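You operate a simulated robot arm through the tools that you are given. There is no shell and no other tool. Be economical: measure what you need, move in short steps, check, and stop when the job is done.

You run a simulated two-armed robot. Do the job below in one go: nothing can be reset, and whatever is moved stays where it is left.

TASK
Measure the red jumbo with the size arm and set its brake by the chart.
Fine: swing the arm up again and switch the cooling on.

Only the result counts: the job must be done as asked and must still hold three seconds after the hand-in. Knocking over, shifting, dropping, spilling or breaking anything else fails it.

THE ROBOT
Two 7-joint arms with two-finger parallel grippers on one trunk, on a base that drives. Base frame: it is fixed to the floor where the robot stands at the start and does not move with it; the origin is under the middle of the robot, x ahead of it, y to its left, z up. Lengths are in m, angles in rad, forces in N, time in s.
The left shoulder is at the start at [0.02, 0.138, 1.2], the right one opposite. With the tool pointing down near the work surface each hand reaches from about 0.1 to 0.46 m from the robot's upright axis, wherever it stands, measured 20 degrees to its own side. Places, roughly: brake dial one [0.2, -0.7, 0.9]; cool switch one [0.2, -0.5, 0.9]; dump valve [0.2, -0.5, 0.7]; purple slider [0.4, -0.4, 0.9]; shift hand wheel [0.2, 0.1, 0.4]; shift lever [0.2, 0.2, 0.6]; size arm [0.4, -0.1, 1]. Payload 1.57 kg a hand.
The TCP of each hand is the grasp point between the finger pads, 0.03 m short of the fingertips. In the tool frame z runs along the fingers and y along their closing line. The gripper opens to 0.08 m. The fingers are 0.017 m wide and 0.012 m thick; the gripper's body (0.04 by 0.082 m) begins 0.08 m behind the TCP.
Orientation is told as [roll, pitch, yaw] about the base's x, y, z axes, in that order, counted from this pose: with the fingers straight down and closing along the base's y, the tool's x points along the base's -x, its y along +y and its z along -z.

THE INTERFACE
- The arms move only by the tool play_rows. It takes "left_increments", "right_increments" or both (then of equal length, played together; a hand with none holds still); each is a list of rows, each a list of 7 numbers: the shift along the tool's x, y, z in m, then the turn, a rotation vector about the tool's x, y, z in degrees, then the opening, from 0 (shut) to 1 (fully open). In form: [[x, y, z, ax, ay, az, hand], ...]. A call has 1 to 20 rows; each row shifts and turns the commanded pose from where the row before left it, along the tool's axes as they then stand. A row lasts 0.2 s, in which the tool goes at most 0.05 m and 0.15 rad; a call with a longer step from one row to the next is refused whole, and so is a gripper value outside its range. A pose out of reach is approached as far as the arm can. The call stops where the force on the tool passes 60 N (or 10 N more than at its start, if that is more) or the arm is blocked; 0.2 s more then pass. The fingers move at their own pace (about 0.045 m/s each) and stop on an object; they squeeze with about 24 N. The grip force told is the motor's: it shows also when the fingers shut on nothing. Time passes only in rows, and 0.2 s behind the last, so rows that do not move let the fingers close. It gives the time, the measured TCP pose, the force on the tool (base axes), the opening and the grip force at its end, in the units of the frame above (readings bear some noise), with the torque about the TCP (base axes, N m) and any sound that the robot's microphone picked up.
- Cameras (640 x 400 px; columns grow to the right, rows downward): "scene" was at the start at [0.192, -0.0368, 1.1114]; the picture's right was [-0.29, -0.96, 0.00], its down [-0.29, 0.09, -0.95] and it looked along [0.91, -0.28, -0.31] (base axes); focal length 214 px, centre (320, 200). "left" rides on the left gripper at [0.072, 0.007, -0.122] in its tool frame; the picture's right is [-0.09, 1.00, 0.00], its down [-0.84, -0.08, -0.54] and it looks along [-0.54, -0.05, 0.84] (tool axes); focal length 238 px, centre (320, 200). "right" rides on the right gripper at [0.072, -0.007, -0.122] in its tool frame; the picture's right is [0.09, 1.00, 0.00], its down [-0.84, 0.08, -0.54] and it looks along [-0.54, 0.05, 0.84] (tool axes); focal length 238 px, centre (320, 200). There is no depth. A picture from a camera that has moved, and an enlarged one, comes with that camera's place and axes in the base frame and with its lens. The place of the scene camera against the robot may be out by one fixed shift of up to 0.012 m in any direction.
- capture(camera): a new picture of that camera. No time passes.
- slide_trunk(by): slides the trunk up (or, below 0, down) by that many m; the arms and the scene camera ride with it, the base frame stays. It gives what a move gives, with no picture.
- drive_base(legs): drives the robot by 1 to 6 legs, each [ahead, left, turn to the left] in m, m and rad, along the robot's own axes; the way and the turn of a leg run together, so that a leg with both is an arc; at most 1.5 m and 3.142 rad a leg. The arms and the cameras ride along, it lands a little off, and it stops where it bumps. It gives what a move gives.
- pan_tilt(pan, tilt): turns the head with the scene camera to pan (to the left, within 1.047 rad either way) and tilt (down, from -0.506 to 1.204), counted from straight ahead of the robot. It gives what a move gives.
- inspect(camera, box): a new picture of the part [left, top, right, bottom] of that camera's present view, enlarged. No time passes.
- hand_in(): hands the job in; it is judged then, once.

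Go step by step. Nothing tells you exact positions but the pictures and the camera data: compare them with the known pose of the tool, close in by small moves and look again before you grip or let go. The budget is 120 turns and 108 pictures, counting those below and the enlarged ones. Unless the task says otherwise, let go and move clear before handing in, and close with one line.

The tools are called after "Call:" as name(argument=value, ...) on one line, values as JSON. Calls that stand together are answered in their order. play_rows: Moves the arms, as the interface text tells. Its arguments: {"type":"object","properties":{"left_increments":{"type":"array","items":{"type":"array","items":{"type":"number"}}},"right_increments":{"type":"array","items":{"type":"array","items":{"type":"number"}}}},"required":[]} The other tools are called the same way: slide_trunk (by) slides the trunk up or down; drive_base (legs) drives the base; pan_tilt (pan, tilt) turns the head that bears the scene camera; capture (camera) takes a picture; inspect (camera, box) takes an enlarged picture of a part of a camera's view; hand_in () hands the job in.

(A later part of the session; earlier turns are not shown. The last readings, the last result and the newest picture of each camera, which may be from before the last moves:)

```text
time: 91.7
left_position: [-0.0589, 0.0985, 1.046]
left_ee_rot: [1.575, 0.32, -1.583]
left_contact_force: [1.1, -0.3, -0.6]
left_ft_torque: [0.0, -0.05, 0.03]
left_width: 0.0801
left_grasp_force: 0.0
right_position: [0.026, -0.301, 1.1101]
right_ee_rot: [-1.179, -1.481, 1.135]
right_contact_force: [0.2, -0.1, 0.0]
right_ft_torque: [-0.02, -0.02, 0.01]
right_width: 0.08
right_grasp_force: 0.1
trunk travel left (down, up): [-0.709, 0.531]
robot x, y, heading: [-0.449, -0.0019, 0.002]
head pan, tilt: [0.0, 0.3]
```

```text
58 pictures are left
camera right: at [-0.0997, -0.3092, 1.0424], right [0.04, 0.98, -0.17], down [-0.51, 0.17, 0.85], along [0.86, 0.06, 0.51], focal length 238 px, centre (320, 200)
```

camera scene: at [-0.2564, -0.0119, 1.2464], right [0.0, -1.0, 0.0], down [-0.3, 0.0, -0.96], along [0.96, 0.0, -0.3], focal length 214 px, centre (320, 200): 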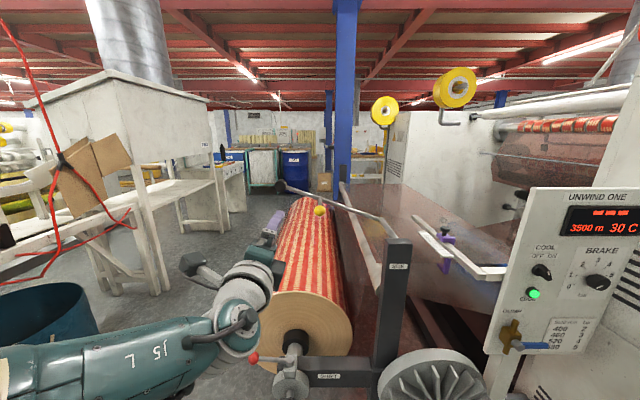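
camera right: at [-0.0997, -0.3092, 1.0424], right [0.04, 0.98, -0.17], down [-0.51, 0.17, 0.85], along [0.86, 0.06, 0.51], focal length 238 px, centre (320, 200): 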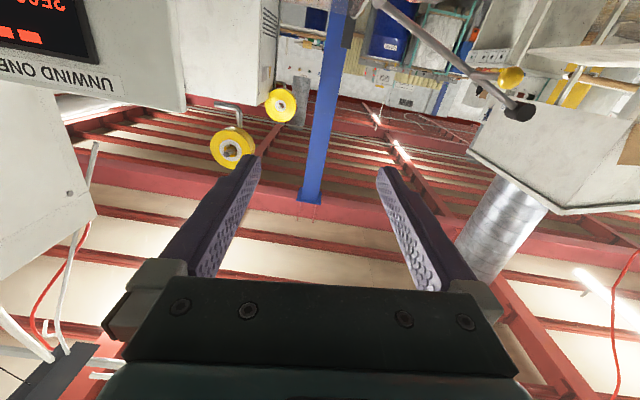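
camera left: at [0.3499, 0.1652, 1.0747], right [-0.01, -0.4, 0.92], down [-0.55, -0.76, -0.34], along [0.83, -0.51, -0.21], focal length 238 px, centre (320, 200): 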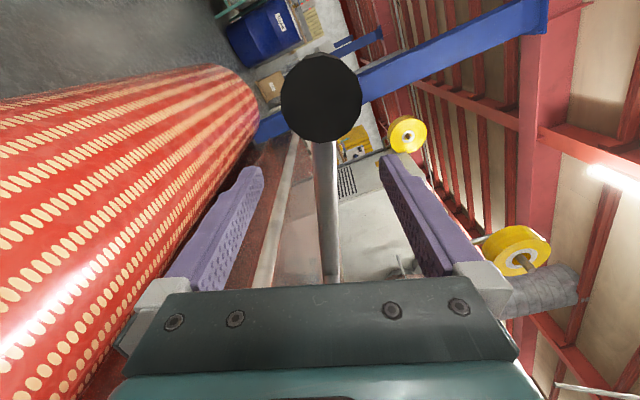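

The right hand now points ahead. I drive to stand before the panel and lower the trunk so the hand is at dial height.

Call:
drive_base(legs=[[0, -0.48, 0]])

Call:
slide_trunk(by=-0.2)

Call:
capture(camera="scene")

```text
time: 94.5
left_position: [-0.0602, -0.3644, 1.0456]
left_ee_rot: [1.574, 0.325, -1.585]
left_contact_force: [0.4, 0.0, 0.9]
left_ft_torque: [0.01, 0.01, 0.04]
left_width: 0.0798
left_grasp_force: 0.0
right_position: [0.024, -0.742, 1.1103]
right_ee_rot: [-1.164, -1.496, 1.178]
right_contact_force: [-9.2, 19.8, 3.1]
right_ft_torque: [0.03, -0.03, 0.09]
right_width: 0.0623
right_grasp_force: 0.1
trunk travel left (down, up): [-0.709, 0.531]
robot x, y, heading: [-0.4519, -0.4679, 0.008]
head pan, tilt: [0.0, 0.3]
stopped in leg 1: the force on the tool passed its limit at 64 N (the readings are from after the stop); the commanded pose is now the measured one
```

```text
time: 96.7
left_position: [-0.0558, -0.3633, 0.8468]
left_ee_rot: [1.577, 0.325, -1.584]
left_contact_force: [0.2, -0.6, -0.5]
left_ft_torque: [0.01, -0.03, 0.01]
left_width: 0.0799
left_grasp_force: 0.1
right_position: [0.0278, -0.7436, 0.9143]
right_ee_rot: [-1.328, -1.498, 1.336]
right_contact_force: [0.5, 24.4, 21.9]
right_ft_torque: [-0.77, -0.45, 0.55]
right_width: 0.0596
right_grasp_force: 0.1
trunk travel left (down, up): [-0.509, 0.731]
robot x, y, heading: [-0.4527, -0.4665, 0.002]
head pan, tilt: [0.0, 0.3]
```

```text
57 pictures are left
camera scene: at [-0.2539, -0.4746, 1.0468], right [0.0, -1.0, 0.0], down [-0.29, 0.0, -0.96], along [0.96, 0.0, -0.29], focal length 214 px, centre (320, 200)
```

scene: 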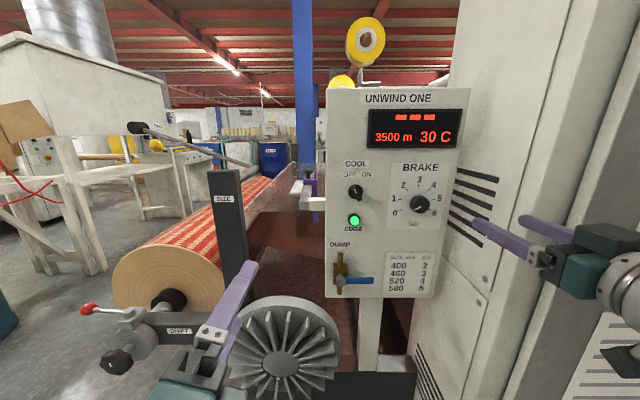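

The right hand bumped lightly against the cabinet wall on the right. I move it left off the wall and look to the right.

Call:
play_rows(right_increments=[[0, 0.02, 0, 0, 0, 0, 1], [0, 0.03, 0, 0, 0, 0, 1], [0, 0.02, 0, 0, 0, 0, 1], [0, 0, 0, 0, 0, 0, 1]])

Call:
pan_tilt(pan=-0.75, tilt=0.45)

Call:
capture(camera="scene")

Call:
capture(camera="right")

```text
time: 97.7
left_position: [-0.0587, -0.3691, 0.8457]
left_ee_rot: [1.575, 0.321, -1.584]
left_contact_force: [0.9, 0.1, -0.4]
left_ft_torque: [0.02, -0.01, -0.01]
left_width: 0.0803
left_grasp_force: 0.0
right_position: [0.0264, -0.6802, 0.9068]
right_ee_rot: [-1.221, -1.491, 1.222]
right_contact_force: [0.9, 0.3, 0.5]
right_ft_torque: [0.03, -0.03, 0.01]
right_width: 0.08
right_grasp_force: 0.1
trunk travel left (down, up): [-0.509, 0.731]
robot x, y, heading: [-0.4557, -0.4653, 0.004]
head pan, tilt: [0.0, 0.3]
```

```text
time: 98.8
left_position: [-0.058, -0.3689, 0.847]
left_ee_rot: [1.574, 0.323, -1.585]
left_contact_force: [-0.2, 0.5, -0.4]
left_ft_torque: [0.02, 0.05, 0.04]
left_width: 0.08
left_grasp_force: 0.1
right_position: [0.025, -0.6813, 0.9082]
right_ee_rot: [-1.235, -1.492, 1.235]
right_contact_force: [0.0, -0.8, -0.9]
right_ft_torque: [0.03, 0.02, -0.04]
right_width: 0.08
right_grasp_force: 0.0
trunk travel left (down, up): [-0.509, 0.731]
robot x, y, heading: [-0.4511, -0.4692, 0.001]
head pan, tilt: [-0.75, 0.45]
```

```text
56 pictures are left
camera scene: at [-0.2816, -0.5404, 1.0325], right [-0.68, -0.73, 0.0], down [-0.32, 0.3, -0.9], along [0.66, -0.61, -0.44], focal length 214 px, centre (320, 200)
```

scene: 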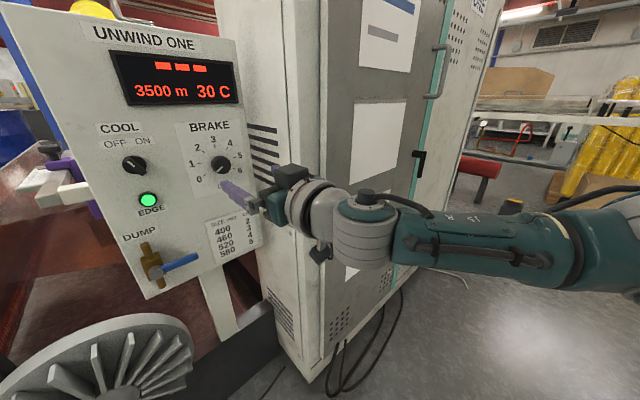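

```text
55 pictures are left
camera right: at [-0.0987, -0.6944, 0.8398], right [0.0, 0.99, -0.17], down [-0.52, 0.14, 0.84], along [0.85, 0.09, 0.51], focal length 238 px, centre (320, 200)
```

right: 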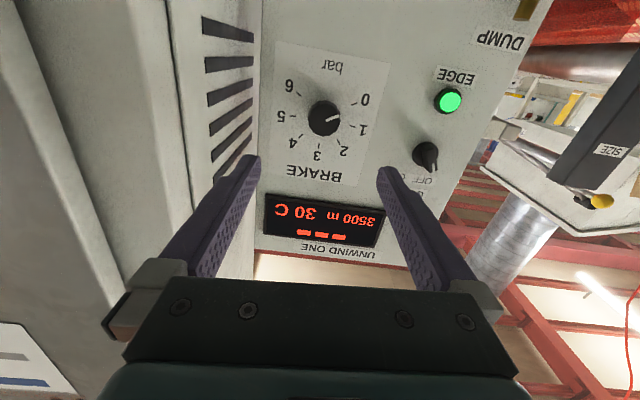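

The dial is at about [0.185, -0.683, 0.899] and my hand is in line with it. Before gripping I test how far the wrist can roll toward the turning direction.

Call:
play_rows(right_increments=[[0, 0, 0, 0, 0, 8, 1], [0, 0, 0, 0, 0, 8, 1], [0, 0, 0, 0, 0, 8, 1], [0, 0, 0, 0, 0, 8, 1], [0, 0, 0, 0, 0, 8, 1], [0, 0, 0, 0, 0, 8, 1], [0, 0, 0, 0, 0, 8, 1], [0, 0, 0, 0, 0, 8, 1], [0, 0, 0, 0, 0, 8, 1], [0, 0, 0, 0, 0, 8, 1], [0, 0, 0, 0, 0, 8, 1], [0, 0, 0, 0, 0, 8, 1], [0, 0, 0, 0, 0, 8, 1], [0, 0, 0, 0, 0, 8, 1], [0, 0, 0, 0, 0, 8, 1], [0, 0, 0, 0, 0, 0, 1]])

Call:
capture(camera="right")

```text
time: 102.2
left_position: [-0.0586, -0.3686, 0.8467]
left_ee_rot: [1.574, 0.322, -1.584]
left_contact_force: [0.1, -0.4, 0.3]
left_ft_torque: [0.02, 0.01, 0.02]
left_width: 0.08
left_grasp_force: 0.1
right_position: [0.0259, -0.68, 0.9081]
right_ee_rot: [1.544, 0.45, -1.583]
right_contact_force: [0.2, -0.8, -1.0]
right_ft_torque: [0.02, 0.02, -0.02]
right_width: 0.0802
right_grasp_force: 0.1
trunk travel left (down, up): [-0.509, 0.731]
robot x, y, heading: [-0.4522, -0.4699, 0.004]
head pan, tilt: [-0.75, 0.45]
```

```text
54 pictures are left
camera right: at [-0.0963, -0.6147, 0.9364], right [0.02, -0.35, 0.94], down [-0.55, -0.79, -0.28], along [0.83, -0.51, -0.21], focal length 238 px, centre (320, 200)
```

right: 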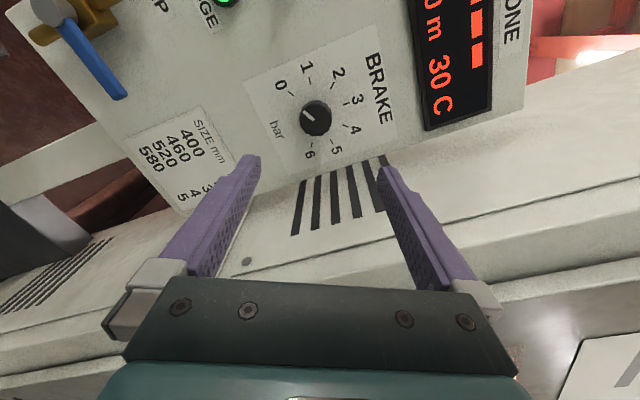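

The wrist can roll the full 120°. I roll back to the start and drive forward 13 cm toward the panel.

Call:
play_rows(right_increments=[[0, 0, 0, 0, 0, -8, 1], [0, 0, 0, 0, 0, -8, 1], [0, 0, 0, 0, 0, -8, 1], [0, 0, 0, 0, 0, -8, 1], [0, 0, 0, 0, 0, -8, 1], [0, 0, 0, 0, 0, -8, 1], [0, 0, 0, 0, 0, -8, 1], [0, 0, 0, 0, 0, -8, 1], [0, 0, 0, 0, 0, -8, 1], [0, 0, 0, 0, 0, -8, 1], [0, 0, 0, 0, 0, -8, 1], [0, 0, 0, 0, 0, -8, 1], [0, 0, 0, 0, 0, -8, 1], [0, 0, 0, 0, 0, -8, 1], [0, 0, 0, 0, 0, 0, 1]])

Call:
drive_base(legs=[[0.09, 0, 0]])

Call:
capture(camera="right")

Call:
capture(camera="scene")

```text
time: 105.3
left_position: [-0.0591, -0.3694, 0.8472]
left_ee_rot: [1.575, 0.322, -1.585]
left_contact_force: [0.2, 0.1, -0.6]
left_ft_torque: [-0.01, 0.02, 0.04]
left_width: 0.08
left_grasp_force: 0.1
right_position: [0.0265, -0.6806, 0.9067]
right_ee_rot: [1.179, -1.504, -1.18]
right_contact_force: [0.0, -0.7, -0.4]
right_ft_torque: [-0.01, 0.0, -0.02]
right_width: 0.0798
right_grasp_force: 0.1
trunk travel left (down, up): [-0.509, 0.731]
robot x, y, heading: [-0.4502, -0.4709, 0.007]
head pan, tilt: [-0.75, 0.45]
```

```text
time: 106.5
left_position: [0.032, -0.3686, 0.8459]
left_ee_rot: [1.574, 0.321, -1.584]
left_contact_force: [0.2, 0.1, -0.5]
left_ft_torque: [0.02, -0.02, 0.0]
left_width: 0.0798
left_grasp_force: 0.0
right_position: [0.1161, -0.6802, 0.9079]
right_ee_rot: [1.188, -1.502, -1.19]
right_contact_force: [0.8, 0.1, 0.5]
right_ft_torque: [0.01, -0.01, 0.04]
right_width: 0.0801
right_grasp_force: 0.0
trunk travel left (down, up): [-0.509, 0.731]
robot x, y, heading: [-0.3632, -0.4682, 0.009]
head pan, tilt: [-0.75, 0.45]
```

```text
53 pictures are left
camera right: at [-0.0086, -0.6833, 0.8386], right [0.0, 1.0, -0.03], down [-0.52, 0.02, 0.85], along [0.85, 0.02, 0.52], focal length 238 px, centre (320, 200)
```

right: 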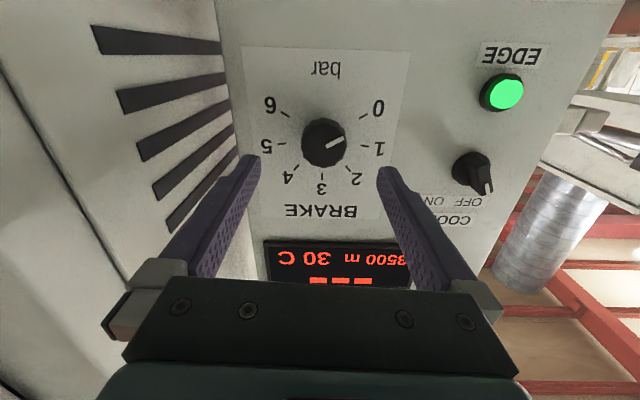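

```text
52 pictures are left
camera scene: at [-0.1915, -0.5399, 1.0326], right [-0.68, -0.73, 0.0], down [-0.32, 0.3, -0.9], along [0.66, -0.61, -0.43], focal length 214 px, centre (320, 200)
```

scene: 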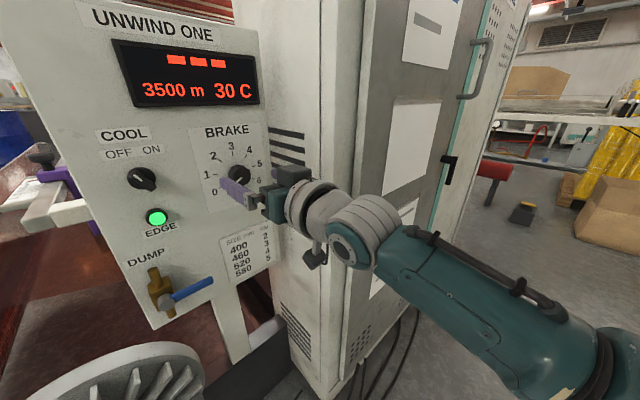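

Call:
play_rows(right_increments=[[0.01, 0.003, 0.015, 0, 0, 0, 1], [0, 0, 0.015, 0, 0, 0, 1], [0, 0, 0, 0, 0, 0, 1]])

Call:
capture(camera="right")

Call:
inspect(camera="scene", box=[190, 120, 310, 220])

```text
time: 107.2
left_position: [0.0316, -0.3678, 0.8459]
left_ee_rot: [1.573, 0.319, -1.584]
left_contact_force: [0.7, 0.7, 0.3]
left_ft_torque: [-0.01, 0.02, 0.0]
left_width: 0.0799
left_grasp_force: 0.0
right_position: [0.1443, -0.6752, 0.8963]
right_ee_rot: [1.18, -1.501, -1.183]
right_contact_force: [0.7, 0.1, -0.5]
right_ft_torque: [0.02, 0.05, 0.01]
right_width: 0.08
right_grasp_force: 0.1
trunk travel left (down, up): [-0.509, 0.731]
robot x, y, heading: [-0.362, -0.4721, 0.004]
head pan, tilt: [-0.75, 0.45]
```

```text
51 pictures are left
camera right: at [0.0204, -0.6795, 0.8275], right [0.0, 1.0, -0.03], down [-0.52, 0.02, 0.85], along [0.85, 0.01, 0.52], focal length 238 px, centre (320, 200)
```

right: 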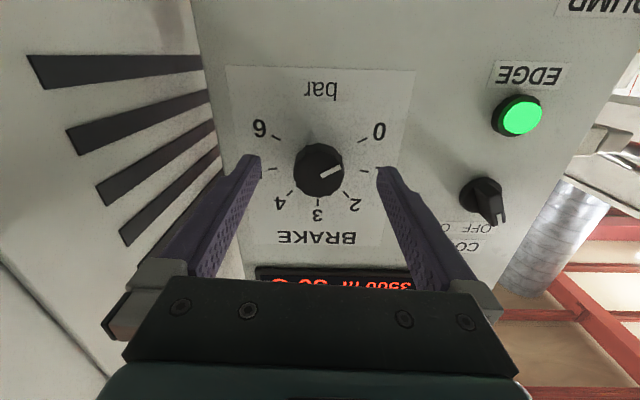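

```text
4.00 times, centred on (250, 170) of scene
camera zoom: at [-0.1919, -0.5399, 1.0325], right [-0.68, -0.73, 0.0], down [-0.32, 0.3, -0.9], along [0.66, -0.61, -0.44], focal length 858 px, centre (600, 320)
```

zoom: 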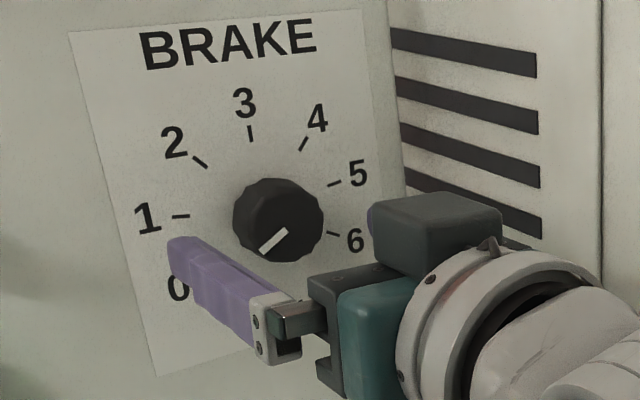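

Centred on the knob. I advance 2 cm and close on it.

Call:
play_rows(right_increments=[[0, 0, 0.01, 0, 0, 0, 1], [0, 0, 0.01, 0, 0, 0, 1], [0, 0, 0, 0, 0, 0, 0.7], [0, 0, 0, 0, 0, 0, 0.4], [0, 0, 0, 0, 0, 0, 0.1], [0, 0, 0, 0, 0, 0, 0], [0, 0, 0, 0, 0, 0, 0], [0, 0, 0, 0, 0, 0, 0]])

Call:
capture(camera="right")

```text
time: 109.0
left_position: [0.0311, -0.3681, 0.8474]
left_ee_rot: [1.573, 0.32, -1.585]
left_contact_force: [0.2, 0.0, -0.6]
left_ft_torque: [0.01, 0.01, 0.01]
left_width: 0.0798
left_grasp_force: 0.0
right_position: [0.1656, -0.6757, 0.8965]
right_ee_rot: [1.176, -1.5, -1.177]
right_contact_force: [1.4, -3.2, -0.7]
right_ft_torque: [0.07, -0.07, -0.07]
right_width: 0.0378
right_grasp_force: 43.6
trunk travel left (down, up): [-0.509, 0.731]
robot x, y, heading: [-0.3609, -0.4651, 0.008]
head pan, tilt: [-0.75, 0.45]
```

```text
49 pictures are left
camera right: at [0.0407, -0.6801, 0.8275], right [0.0, 1.0, -0.03], down [-0.52, 0.02, 0.85], along [0.85, 0.02, 0.52], focal length 238 px, centre (320, 200)
```

right: 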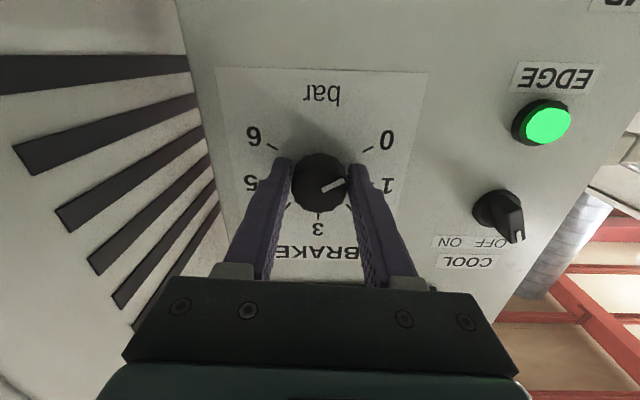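

Knob gripped. I turn it clockwise 40° first and check the mark.

Call:
play_rows(right_increments=[[0, 0, 0, 0, 0, 8, 0], [0, 0, 0, 0, 0, 8, 0], [0, 0, 0, 0, 0, 8, 0], [0, 0, 0, 0, 0, 8, 0], [0, 0, 0, 0, 0, 8, 0], [0, 0, 0, 0, 0, 0, 0]])

Call:
inspect(camera="scene", box=[190, 120, 310, 220])

Call:
inspect(camera="right", box=[220, 100, 420, 225])

```text
time: 110.5
left_position: [0.0319, -0.366, 0.8469]
left_ee_rot: [1.574, 0.322, -1.584]
left_contact_force: [0.8, 0.0, -0.4]
left_ft_torque: [0.0, -0.02, -0.01]
left_width: 0.0799
left_grasp_force: 0.1
right_position: [0.1658, -0.6743, 0.8979]
right_ee_rot: [1.536, -0.803, -1.545]
right_contact_force: [-6.1, 9.2, 10.0]
right_ft_torque: [-0.1, 0.08, 1.56]
right_width: 0.0379
right_grasp_force: 44.1
trunk travel left (down, up): [-0.509, 0.731]
robot x, y, heading: [-0.3601, -0.467, 0.003]
head pan, tilt: [-0.75, 0.45]
```

```text
4.00 times, centred on (250, 170) of scene
camera zoom: at [-0.192, -0.5387, 1.0325], right [-0.68, -0.73, 0.0], down [-0.32, 0.3, -0.9], along [0.66, -0.61, -0.44], focal length 858 px, centre (600, 320)
```

zoom: 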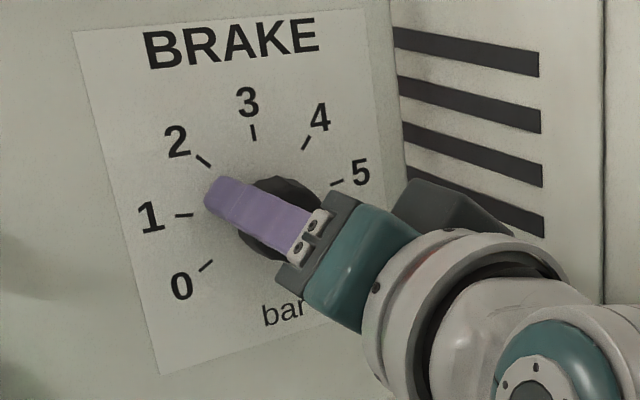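

```text
3.20 times, centred on (320, 162) of right
camera zoom: at [0.0412, -0.6305, 0.844], right [0.01, 0.78, 0.62], down [-0.53, -0.53, 0.67], along [0.85, -0.34, 0.4], focal length 763 px, centre (320, 320)
```

zoom: 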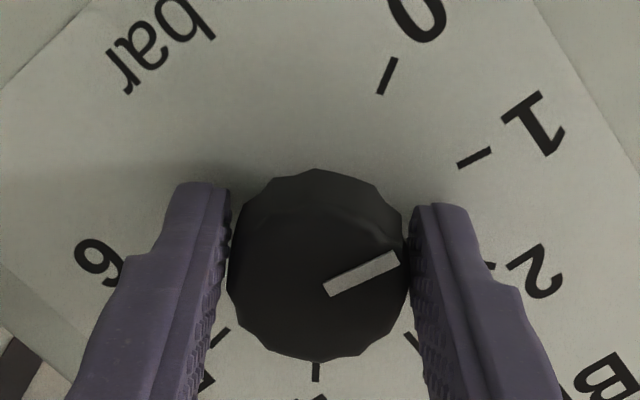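

The knob follows: the mark is now at 1. I turn another 80° toward 3.

Call:
play_rows(right_increments=[[0, 0, 0, 0, 0, 8, 0], [0, 0, 0, 0, 0, 8, 0], [0, 0, 0, 0, 0, 8, 0], [0, 0, 0, 0, 0, 8, 0], [0, 0, 0, 0, 0, 8, 0], [0, 0, 0, 0, 0, 8, 0], [0, 0, 0, 0, 0, 8, 0], [0, 0, 0, 0, 0, 8, 0], [0, 0, 0, 0, 0, 8, 0], [0, 0, 0, 0, 0, 8, 0], [0, 0, 0, 0, 0, 0, 0], [0, 0, 0, 0, 0, 0, 0]])

Call:
inspect(camera="right", box=[220, 100, 420, 225])

```text
time: 113.0
left_position: [0.0331, -0.3669, 0.8472]
left_ee_rot: [1.574, 0.323, -1.584]
left_contact_force: [0.4, 0.1, -0.2]
left_ft_torque: [-0.01, 0.03, 0.0]
left_width: 0.08
left_grasp_force: 0.0
right_position: [0.1672, -0.6756, 0.9008]
right_ee_rot: [1.553, 0.59, -1.581]
right_contact_force: [-15.0, 9.8, 32.4]
right_ft_torque: [-0.04, -1.38, 0.0]
right_width: 0.0378
right_grasp_force: 43.7
trunk travel left (down, up): [-0.509, 0.731]
robot x, y, heading: [-0.3644, -0.4683, 0.004]
head pan, tilt: [-0.75, 0.45]
```

```text
3.20 times, centred on (320, 162) of right
camera zoom: at [0.0447, -0.6138, 0.9375], right [0.01, -0.48, 0.88], down [-0.55, -0.74, -0.39], along [0.84, -0.48, -0.27], focal length 763 px, centre (320, 320)
```

zoom: 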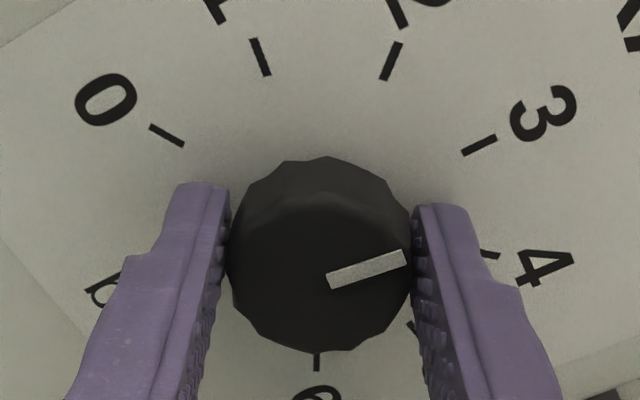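

The mark is at or slightly beyond 3; I let go, back off and check it squarely.

Call:
play_rows(right_increments=[[0, 0, 0, 0, 0, 0, 0.3], [0, 0, 0, 0, 0, 0, 0.6], [0, 0, 0, 0, 0, 0, 1], [0, 0, 0, 0, 0, 0, 1], [0, 0, 0, 0, 0, 0, 1], [0, 0, -0.03, 0, 0, 0, 1], [0, 0, -0.03, 0, 0, 0, 1], [0, 0, 0, 0, 0, 0, 1]])

Call:
inspect(camera="right", box=[220, 80, 420, 205])

Call:
inspect(camera="scene", box=[190, 120, 310, 220])

```text
time: 114.8
left_position: [0.0313, -0.3678, 0.8468]
left_ee_rot: [1.575, 0.321, -1.586]
left_contact_force: [0.2, -0.1, -0.4]
left_ft_torque: [0.01, -0.01, 0.0]
left_width: 0.0797
left_grasp_force: 0.1
right_position: [0.1043, -0.6754, 0.8975]
right_ee_rot: [1.54, 0.588, -1.589]
right_contact_force: [-0.2, -0.1, 0.2]
right_ft_torque: [-0.01, 0.03, -0.01]
right_width: 0.0799
right_grasp_force: 0.1
trunk travel left (down, up): [-0.509, 0.731]
robot x, y, heading: [-0.3627, -0.4677, 0.01]
head pan, tilt: [-0.75, 0.45]
```

```text
3.20 times, centred on (320, 142) of right
camera zoom: at [-0.0167, -0.614, 0.9353], right [0.02, -0.48, 0.88], down [-0.55, -0.74, -0.39], along [0.83, -0.48, -0.28], focal length 763 px, centre (320, 384)
```

zoom: 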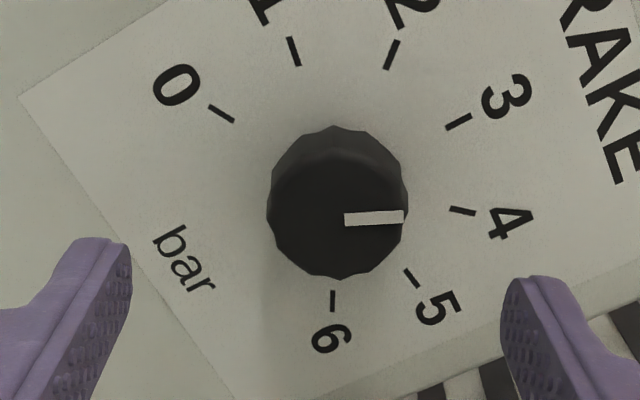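

```text
4.00 times, centred on (250, 170) of scene
camera zoom: at [-0.1917, -0.5399, 1.0325], right [-0.68, -0.73, 0.0], down [-0.32, 0.3, -0.9], along [0.66, -0.61, -0.44], focal length 858 px, centre (600, 320)
```

zoom: 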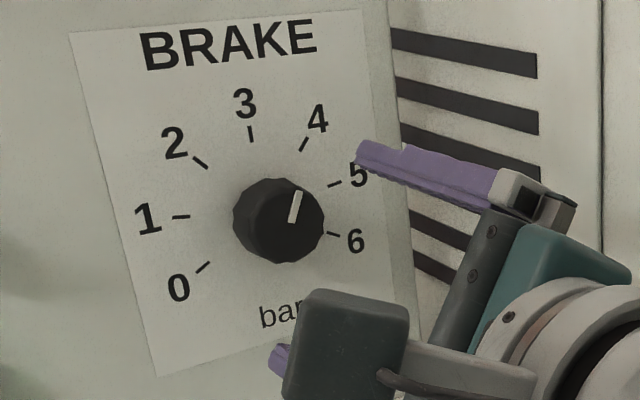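

The mark overshot to about 3.5–3.6 on release. I regrip (recentred by 3 mm) and turn back about 22°.

Call:
play_rows(right_increments=[[0.0017, 0.0025, 0.03, 0, 0, 0, 1], [0, 0, 0.03, 0, 0, 0, 1], [0, 0, 0, 0, 0, 0, 0.7], [0, 0, 0, 0, 0, 0, 0.4], [0, 0, 0, 0, 0, 0, 0.1], [0, 0, 0, 0, 0, 0, 0], [0, 0, 0, 0, 0, 0, 0], [0, 0, 0, 0, 0, 0, 0]])

Call:
inspect(camera="right", box=[220, 100, 420, 225])

```text
time: 116.7
left_position: [0.0316, -0.3687, 0.8464]
left_ee_rot: [1.575, 0.321, -1.585]
left_contact_force: [0.9, -0.2, 0.2]
left_ft_torque: [-0.04, -0.01, 0.01]
left_width: 0.0799
left_grasp_force: 0.0
right_position: [0.1667, -0.677, 0.9002]
right_ee_rot: [1.544, 0.589, -1.589]
right_contact_force: [-2.6, -0.7, 8.2]
right_ft_torque: [0.03, -0.72, -0.41]
right_width: 0.0378
right_grasp_force: 40.0
trunk travel left (down, up): [-0.509, 0.731]
robot x, y, heading: [-0.366, -0.4694, 0.009]
head pan, tilt: [-0.75, 0.45]
```

```text
3.20 times, centred on (320, 162) of right
camera zoom: at [0.044, -0.6156, 0.9374], right [0.02, -0.48, 0.88], down [-0.55, -0.74, -0.39], along [0.83, -0.48, -0.28], focal length 763 px, centre (320, 320)
```

zoom: 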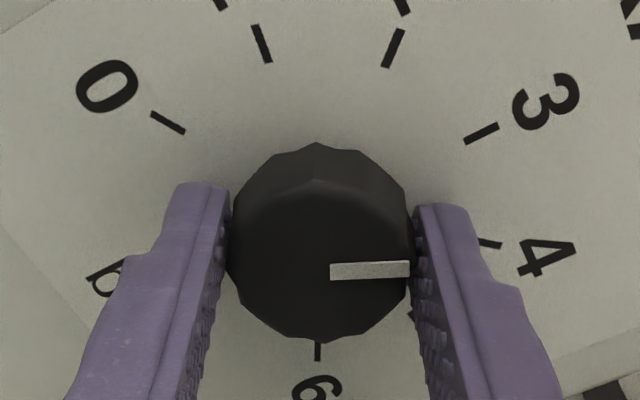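

Call:
play_rows(right_increments=[[0, 0, 0, 0, 0, -7, 0], [0, 0, 0, 0, 0, -7, 0], [0, 0, 0, 0, 0, -7, 0], [0, 0, 0, 0, 0, 0, 0], [0, 0, 0, 0, 0, 0, 0]])

Call:
inspect(camera="right", box=[220, 100, 420, 225])

Call:
play_rows(right_increments=[[0, 0, 0, 0, 0, 0, 0.3], [0, 0, 0, 0, 0, 0, 0.6], [0, 0, 0, 0, 0, 0, 1], [0, 0, 0, 0, 0, 0, 1], [0, 0, 0, 0, 0, 0, 1]])

Call:
inspect(camera="right", box=[220, 100, 420, 225])

```text
time: 117.8
left_position: [0.0333, -0.3697, 0.8468]
left_ee_rot: [1.576, 0.319, -1.584]
left_contact_force: [-0.6, -0.2, -0.8]
left_ft_torque: [0.02, 0.02, 0.01]
left_width: 0.0801
left_grasp_force: 0.0
right_position: [0.1659, -0.6772, 0.8999]
right_ee_rot: [1.546, 0.219, -1.577]
right_contact_force: [-4.4, -3.0, 11.8]
right_ft_torque: [0.02, -0.9, -0.87]
right_width: 0.0377
right_grasp_force: 43.9
trunk travel left (down, up): [-0.509, 0.731]
robot x, y, heading: [-0.3603, -0.4683, 0.003]
head pan, tilt: [-0.75, 0.45]
```

```text
3.20 times, centred on (320, 162) of right
camera zoom: at [0.0435, -0.6074, 0.9126], right [0.02, -0.13, 0.99], down [-0.55, -0.83, -0.09], along [0.84, -0.54, -0.09], focal length 763 px, centre (320, 320)
```

zoom: 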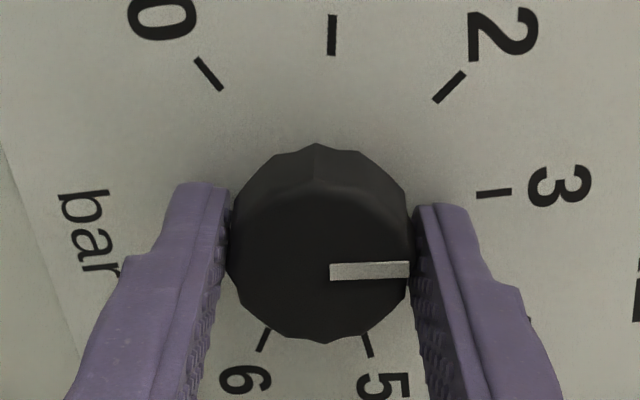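

```text
time: 119.0
left_position: [0.0315, -0.3689, 0.8463]
left_ee_rot: [1.574, 0.321, -1.586]
left_contact_force: [-0.4, 0.2, 0.1]
left_ft_torque: [-0.02, 0.02, 0.0]
left_width: 0.0798
left_grasp_force: 0.0
right_position: [0.1658, -0.6769, 0.898]
right_ee_rot: [1.542, 0.221, -1.574]
right_contact_force: [-0.5, -0.8, -0.4]
right_ft_torque: [0.02, 0.02, 0.0]
right_width: 0.0799
right_grasp_force: 0.1
trunk travel left (down, up): [-0.509, 0.731]
robot x, y, heading: [-0.3607, -0.4727, 0.004]
head pan, tilt: [-0.75, 0.45]
```

```text
3.20 times, centred on (320, 162) of right
camera zoom: at [0.043, -0.6061, 0.9118], right [0.03, -0.13, 0.99], down [-0.54, -0.83, -0.09], along [0.84, -0.54, -0.09], focal length 763 px, centre (320, 320)
```

zoom: 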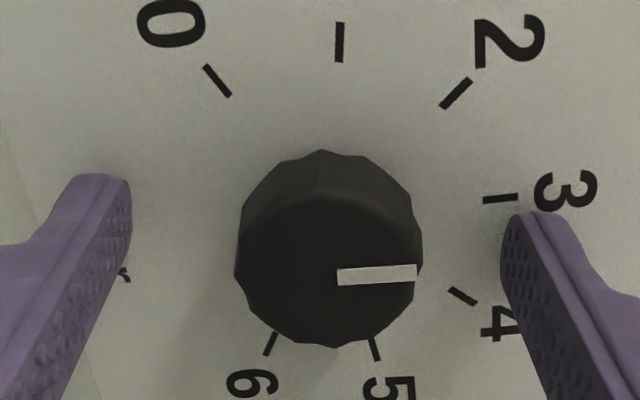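

The mark now lines up with tick 3 and stayed on release. I back off and check from two views.

Call:
play_rows(right_increments=[[0, 0, -0.03, 0, 0, 0, 1], [0, 0, -0.04, 0, 0, 0, 1], [0, 0, -0.04, 0, 0, 0, 1], [0, 0, 0, 0, 0, 0, 1]])

Call:
inspect(camera="right", box=[220, 60, 420, 185])

Call:
pan_tilt(pan=-0.3, tilt=0.3)

Call:
capture(camera="scene")

```text
time: 120.0
left_position: [0.0311, -0.3677, 0.8465]
left_ee_rot: [1.574, 0.321, -1.586]
left_contact_force: [0.1, -0.8, -0.5]
left_ft_torque: [-0.03, 0.01, 0.0]
left_width: 0.0801
left_grasp_force: 0.1
right_position: [0.0555, -0.6747, 0.901]
right_ee_rot: [1.545, 0.223, -1.577]
right_contact_force: [1.3, 0.3, -0.4]
right_ft_torque: [0.01, 0.01, -0.01]
right_width: 0.0802
right_grasp_force: 0.0
trunk travel left (down, up): [-0.509, 0.731]
robot x, y, heading: [-0.3654, -0.4697, 0.007]
head pan, tilt: [-0.75, 0.45]
```

```text
3.20 times, centred on (320, 122) of right
camera zoom: at [-0.0667, -0.6051, 0.9143], right [0.03, -0.13, 0.99], down [-0.54, -0.83, -0.1], along [0.84, -0.54, -0.09], focal length 763 px, centre (320, 448)
```

zoom: 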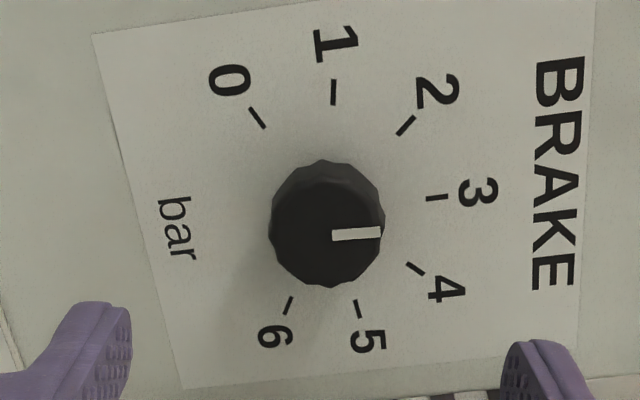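

```text
time: 121.0
left_position: [0.0315, -0.3677, 0.8456]
left_ee_rot: [1.574, 0.321, -1.585]
left_contact_force: [-0.1, -0.1, -0.3]
left_ft_torque: [-0.03, 0.04, 0.03]
left_width: 0.08
left_grasp_force: 0.1
right_position: [0.0569, -0.6744, 0.9013]
right_ee_rot: [1.543, 0.221, -1.576]
right_contact_force: [-0.3, -0.5, -1.5]
right_ft_torque: [0.03, 0.01, 0.01]
right_width: 0.08
right_grasp_force: 0.1
trunk travel left (down, up): [-0.509, 0.731]
robot x, y, heading: [-0.3629, -0.4675, 0.007]
head pan, tilt: [-0.3, 0.3]
```

```text
39 pictures are left
camera scene: at [-0.1701, -0.5048, 1.0464], right [-0.29, -0.96, 0.0], down [-0.28, 0.09, -0.96], along [0.91, -0.28, -0.3], focal length 214 px, centre (320, 200)
```

scene: 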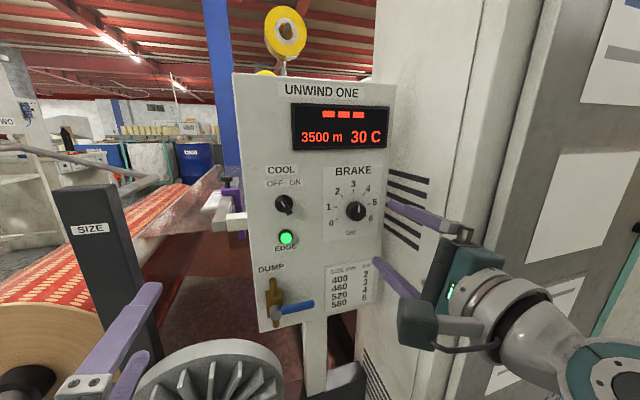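

Brake is at 3. Now the cool switch; I look at it closely.

Call:
inspect(camera="scene", box=[256, 160, 320, 250])

Call:
capture(camera="right")

```text
4.44 times, centred on (288, 205) of scene
camera zoom: at [-0.1701, -0.5048, 1.0464], right [-0.29, -0.96, 0.0], down [-0.28, 0.09, -0.96], along [0.91, -0.28, -0.3], focal length 953 px, centre (462, 178)
```

zoom: 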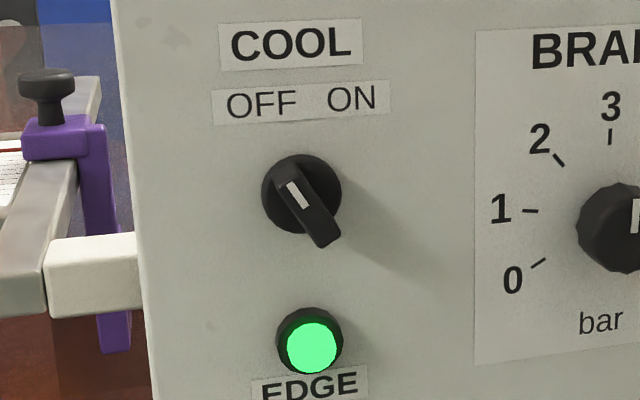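

```text
37 pictures are left
camera right: at [-0.0666, -0.6053, 0.914], right [0.03, -0.13, 0.99], down [-0.54, -0.83, -0.09], along [0.84, -0.54, -0.09], focal length 238 px, centre (320, 200)
```

right: 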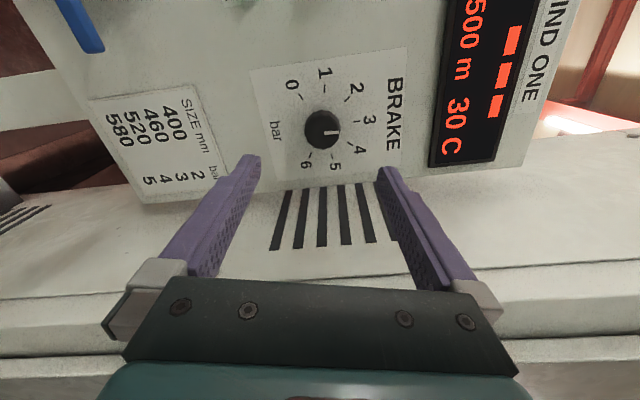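

The switch bar points up-left (OFF), about 30° from upright; ON needs +60°. I roll the hand so the fingers straddle the bar (−30°) and move in front of the switch at about [.., -0.547, 0.929].

Call:
play_rows(right_increments=[[0, 0, 0, 0, 0, -7.8, 1], [0, 0, 0, 0, 0, -7.8, 1], [0, 0, 0, 0, 0, -7.8, 1], [0, 0, 0, 0, 0, -7.8, 1], [0, 0, 0, 0, 0, -7.8, 1], [0, 0, 0, 0, 0, -7.8, 1], [0, 0, 0, 0, 0, -7.8, 1], [0, 0, 0, 0, 0, -7.8, 1], [0, 0, 0, 0, 0, -7.8, 1], [0, 0, 0, 0, 0, -7.8, 1], [0, 0, 0, 0, 0, -7.8, 1], [0, 0, 0, 0, 0, -7.8, 1], [0, 0, 0, 0, 0, -7.8, 1], [0, 0, 0, 0, 0, -7.8, 1], [0, 0, 0, 0, 0, -7.8, 1], [0, 0, 0, 0, 0, -7.8, 1], [0, 0, 0, 0, 0, -7.8, 1], [0, 0, 0, 0, 0, 0, 1]])

Call:
play_rows(right_increments=[[-0.0293, 0.032, 0, 0, 0, 0, 1], [-0.0293, 0.032, 0, 0, 0, 0, 1], [-0.0293, 0.032, 0, 0, 0, 0, 1], [0, 0, 0, 0, 0, 0, 1]])

Call:
capture(camera="right")

```text
time: 124.8
left_position: [0.032, -0.3674, 0.8462]
left_ee_rot: [1.575, 0.322, -1.586]
left_contact_force: [0.0, -0.8, 0.8]
left_ft_torque: [-0.01, 0.02, -0.02]
left_width: 0.08
left_grasp_force: 0.0
right_position: [0.0547, -0.677, 0.9009]
right_ee_rot: [-1.52, -1.048, 1.525]
right_contact_force: [0.5, -0.2, -0.2]
right_ft_torque: [-0.01, 0.0, -0.01]
right_width: 0.08
right_grasp_force: 0.1
trunk travel left (down, up): [-0.509, 0.731]
robot x, y, heading: [-0.3627, -0.4693, 0.005]
head pan, tilt: [-0.3, 0.3]
```

```text
time: 125.8
left_position: [0.0323, -0.3681, 0.8461]
left_ee_rot: [1.574, 0.321, -1.585]
left_contact_force: [-0.3, 0.0, -0.4]
left_ft_torque: [-0.01, -0.02, 0.01]
left_width: 0.08
left_grasp_force: 0.0
right_position: [0.0561, -0.5691, 0.9212]
right_ee_rot: [-1.545, -0.901, 1.577]
right_contact_force: [-0.3, 0.4, -0.3]
right_ft_torque: [0.0, 0.02, 0.01]
right_width: 0.0798
right_grasp_force: 0.0
trunk travel left (down, up): [-0.509, 0.731]
robot x, y, heading: [-0.3619, -0.4698, 0.001]
head pan, tilt: [-0.3, 0.3]
stopped in row 4 (right hand): the arm was blocked; the commanded pose is now the measured one
```

```text
36 pictures are left
camera right: at [-0.0657, -0.6233, 0.8698], right [-0.03, 0.72, -0.69], down [-0.55, 0.57, 0.62], along [0.84, 0.4, 0.38], focal length 238 px, centre (320, 200)
```

right: 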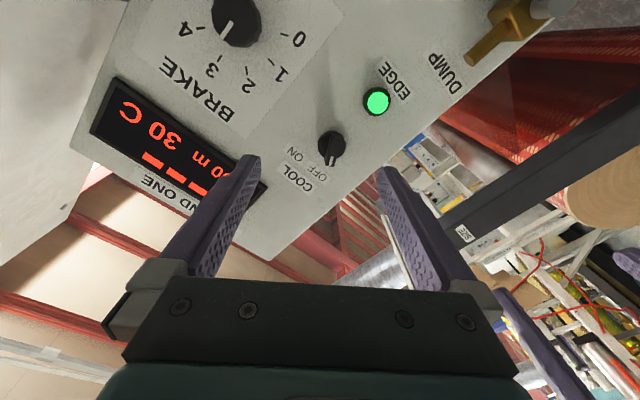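

The arm is at a joint limit this close in; I move the hand outward again and shift the base left instead.

Call:
play_rows(right_increments=[[0.025, -0.032, 0, 0, 0, 0, 1], [0.025, -0.032, 0, 0, 0, 0, 1], [0, 0, 0, 0, 0, 4, 1], [0, 0, 0, 0, 0, 0, 1]])

Call:
drive_base(legs=[[0, 0.1, 0]])

Call:
capture(camera="right")

```text
time: 126.8
left_position: [0.0302, -0.3679, 0.8459]
left_ee_rot: [1.577, 0.32, -1.584]
left_contact_force: [0.6, -0.3, 1.1]
left_ft_torque: [-0.02, 0.02, -0.03]
left_width: 0.0798
left_grasp_force: 0.1
right_position: [0.0583, -0.6484, 0.9217]
right_ee_rot: [-1.542, -0.985, 1.568]
right_contact_force: [0.3, 0.0, 0.2]
right_ft_torque: [-0.01, -0.04, -0.01]
right_width: 0.0802
right_grasp_force: 0.1
trunk travel left (down, up): [-0.509, 0.731]
robot x, y, heading: [-0.3625, -0.4693, 0.003]
head pan, tilt: [-0.3, 0.3]
```

```text
time: 127.9
left_position: [0.0319, -0.2667, 0.8469]
left_ee_rot: [1.575, 0.321, -1.584]
left_contact_force: [-0.1, 0.3, 0.8]
left_ft_torque: [0.02, -0.03, -0.01]
left_width: 0.08
left_grasp_force: 0.2
right_position: [0.0572, -0.5481, 0.9203]
right_ee_rot: [-1.543, -0.981, 1.569]
right_contact_force: [-0.5, 0.3, -0.1]
right_ft_torque: [0.01, 0.0, 0.0]
right_width: 0.0801
right_grasp_force: 0.0
trunk travel left (down, up): [-0.509, 0.731]
robot x, y, heading: [-0.3656, -0.3689, 0.007]
head pan, tilt: [-0.3, 0.3]
```

```text
35 pictures are left
camera right: at [-0.0648, -0.5982, 0.867], right [-0.03, 0.78, -0.63], down [-0.54, 0.52, 0.66], along [0.84, 0.36, 0.41], focal length 238 px, centre (320, 200)
```

right: 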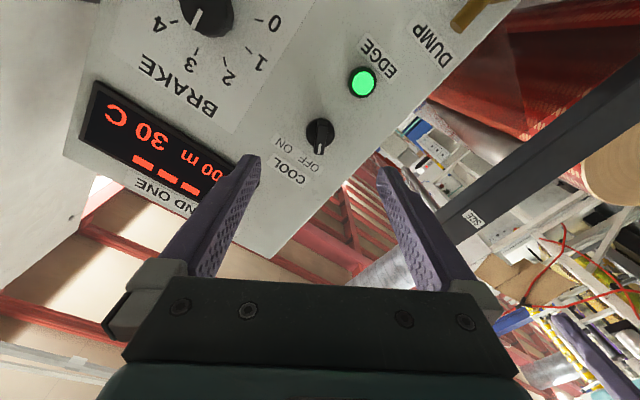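

Aligned with the switch. I advance to 4 cm short and look again.

Call:
play_rows(right_increments=[[-0.005, -0.001, 0.025, 0, 0, 0, 1], [0, 0, 0.025, 0, 0, 0, 1], [0, 0, 0.02, 0, 0, 0, 1], [0, 0, 0, 0, 0, 0, 1]])

Call:
capture(camera="right")

```text
time: 128.9
left_position: [0.0311, -0.268, 0.8465]
left_ee_rot: [1.576, 0.321, -1.584]
left_contact_force: [0.3, 0.1, 0.5]
left_ft_torque: [0.0, 0.01, 0.06]
left_width: 0.0801
left_grasp_force: 0.1
right_position: [0.1288, -0.5463, 0.9242]
right_ee_rot: [-1.539, -0.981, 1.57]
right_contact_force: [-0.2, 0.4, 0.3]
right_ft_torque: [-0.01, -0.01, 0.0]
right_width: 0.0802
right_grasp_force: 0.1
trunk travel left (down, up): [-0.509, 0.731]
robot x, y, heading: [-0.3648, -0.3704, 0.006]
head pan, tilt: [-0.3, 0.3]
```

```text
34 pictures are left
camera right: at [0.0052, -0.5954, 0.8706], right [-0.03, 0.78, -0.63], down [-0.54, 0.52, 0.66], along [0.84, 0.36, 0.41], focal length 238 px, centre (320, 200)
```

right: 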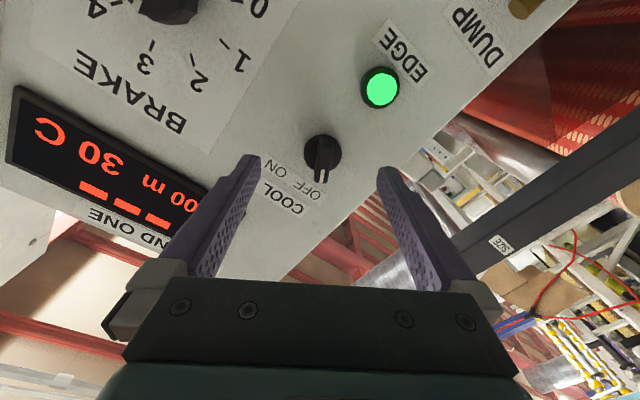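

Call:
play_rows(right_increments=[[0, 0, 0.01, 0, 0, 0, 0.6], [0, 0, 0.011, 0, 0, 0, 0.5], [0, 0, 0.011, 0, 0, 0, 0.5], [0, 0, 0, 0, 0, 0, 0.2], [0, 0, 0, 0, 0, 0, 0], [0, 0, 0, 0, 0, 0, 0], [0, 0, 0, 0, 0, 0, 0]])

Call:
inspect(camera="right", box=[200, 80, 440, 230])

```text
time: 130.5
left_position: [0.0308, -0.2658, 0.8465]
left_ee_rot: [1.574, 0.323, -1.584]
left_contact_force: [0.2, 0.0, 0.7]
left_ft_torque: [0.01, 0.02, 0.0]
left_width: 0.0801
left_grasp_force: 0.0
right_position: [0.1593, -0.5431, 0.9222]
right_ee_rot: [-1.536, -0.985, 1.568]
right_contact_force: [4.6, 5.9, -9.6]
right_ft_torque: [0.39, -0.37, -0.12]
right_width: 0.0119
right_grasp_force: 29.5
trunk travel left (down, up): [-0.509, 0.731]
robot x, y, heading: [-0.3645, -0.3667, 0.002]
head pan, tilt: [-0.3, 0.3]
```

```text
2.67 times, centred on (320, 155) of right
camera zoom: at [0.0368, -0.5919, 0.8686], right [-0.03, 0.78, -0.63], down [-0.54, 0.51, 0.67], along [0.84, 0.36, 0.41], focal length 636 px, centre (320, 320)
```

zoom: 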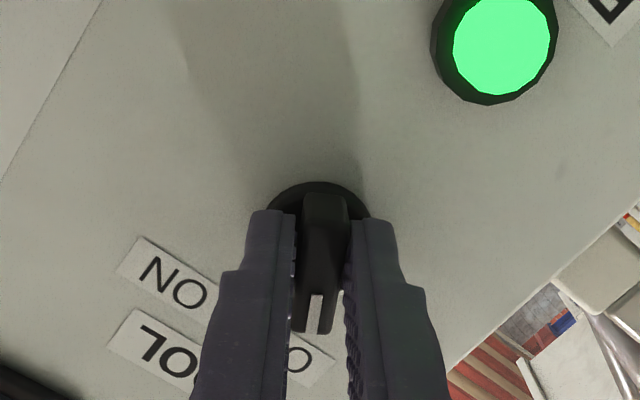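

The bar is gripped. I turn it clockwise about 60°.

Call:
play_rows(right_increments=[[0, 0, 0, 0, 0, 7, 0], [0, 0, 0, 0, 0, 7, 0], [0, 0, 0, 0, 0, 7, 0], [0, 0, 0, 0, 0, 7, 0], [0, 0, 0, 0, 0, 7, 0], [0, 0, 0, 0, 0, 7, 0], [0, 0, 0, 0, 0, 7, 0], [0, 0, 0, 0, 0, 7, 0], [0, 0, 0, 0, 0, 4, 0], [0, 0, 0, 0, 0, 0, 0], [0, 0, 0, 0, 0, 0, 0]])

Call:
inspect(camera="right", box=[200, 80, 440, 230])

```text
time: 132.9
left_position: [0.0314, -0.2632, 0.8468]
left_ee_rot: [1.573, 0.324, -1.585]
left_contact_force: [0.5, -0.5, -0.8]
left_ft_torque: [-0.02, 0.01, -0.01]
left_width: 0.0798
left_grasp_force: 0.0
right_position: [0.1589, -0.5389, 0.9219]
right_ee_rot: [1.53, -1.106, -1.507]
right_contact_force: [1.7, 19.6, -9.8]
right_ft_torque: [0.02, 0.43, -0.02]
right_width: 0.011
right_grasp_force: 28.8
trunk travel left (down, up): [-0.509, 0.731]
robot x, y, heading: [-0.3639, -0.3665, 0.002]
head pan, tilt: [-0.3, 0.3]
```

```text
2.67 times, centred on (320, 155) of right
camera zoom: at [0.0344, -0.5176, 0.8581], right [-0.02, 0.93, 0.36], down [-0.52, -0.32, 0.79], along [0.85, -0.17, 0.49], focal length 636 px, centre (320, 320)
```

zoom: 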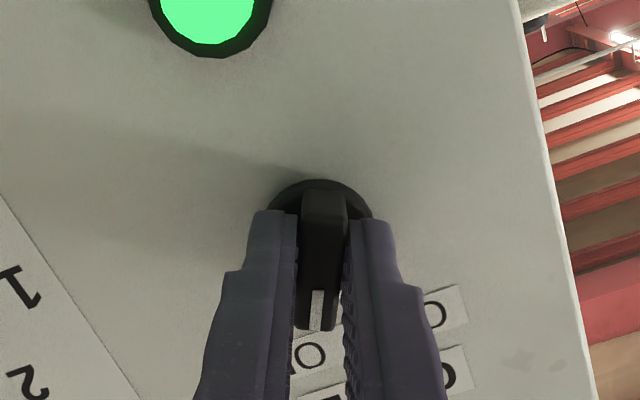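

The bar now points toward ON. I release, back off and check the switch, dial and display.

Call:
play_rows(right_increments=[[0, 0, 0, 0, 0, 0, 0.3], [0, 0, 0, 0, 0, 0, 0.5], [0, 0, 0, 0, 0, 0, 0.6], [0, 0, -0.03, 0, 0, 0, 0.6], [0, 0, -0.04, 0, 0, 0, 1], [0, 0, -0.04, 0, 0, 0, 1], [0, 0, 0, 0, 0, 0, 1]])

Call:
drive_base(legs=[[-0.12, 0, 0]])

Call:
capture(camera="right")

Call:
capture(camera="scene")

```text
time: 134.5
left_position: [0.0316, -0.2669, 0.8467]
left_ee_rot: [1.573, 0.322, -1.585]
left_contact_force: [0.0, -0.1, -0.9]
left_ft_torque: [0.02, 0.04, 0.01]
left_width: 0.0795
left_grasp_force: 0.0
right_position: [0.0497, -0.5463, 0.9252]
right_ee_rot: [1.536, -1.111, -1.517]
right_contact_force: [-0.3, -0.3, -0.1]
right_ft_torque: [0.02, 0.02, 0.0]
right_width: 0.0801
right_grasp_force: 0.0
trunk travel left (down, up): [-0.509, 0.731]
robot x, y, heading: [-0.3633, -0.3675, 0.004]
head pan, tilt: [-0.3, 0.3]
```

```text
time: 135.8
left_position: [-0.0903, -0.2676, 0.8465]
left_ee_rot: [1.576, 0.319, -1.585]
left_contact_force: [-0.1, 0.9, 1.2]
left_ft_torque: [0.04, -0.03, 0.01]
left_width: 0.0802
left_grasp_force: 0.0
right_position: [-0.0713, -0.5468, 0.9252]
right_ee_rot: [1.535, -1.112, -1.514]
right_contact_force: [0.0, -0.5, 0.4]
right_ft_torque: [0.01, -0.02, -0.02]
right_width: 0.0798
right_grasp_force: 0.0
trunk travel left (down, up): [-0.509, 0.731]
robot x, y, heading: [-0.4798, -0.3721, 0.007]
head pan, tilt: [-0.3, 0.3]
```

```text
31 pictures are left
camera right: at [-0.1951, -0.5252, 0.8601], right [-0.02, 0.93, 0.36], down [-0.52, -0.31, 0.79], along [0.85, -0.17, 0.49], focal length 238 px, centre (320, 200)
```

right: 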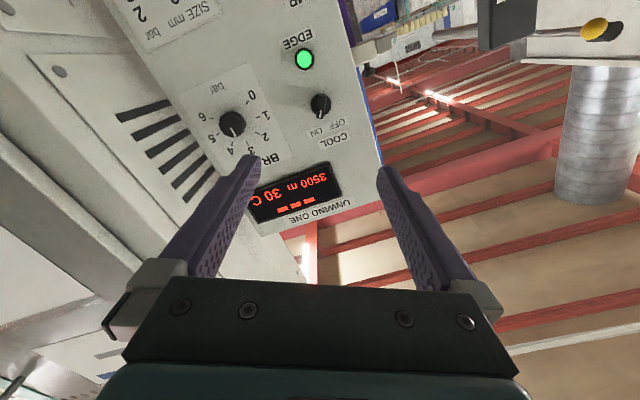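

```text
30 pictures are left
camera scene: at [-0.2913, -0.4053, 1.0463], right [-0.29, -0.96, 0.0], down [-0.28, 0.09, -0.96], along [0.91, -0.28, -0.3], focal length 214 px, centre (320, 200)
```

scene: 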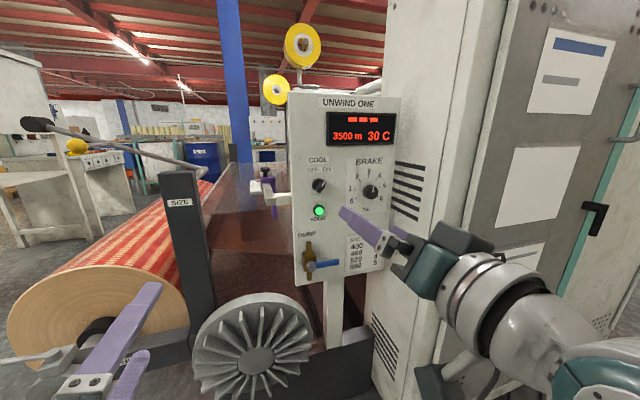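

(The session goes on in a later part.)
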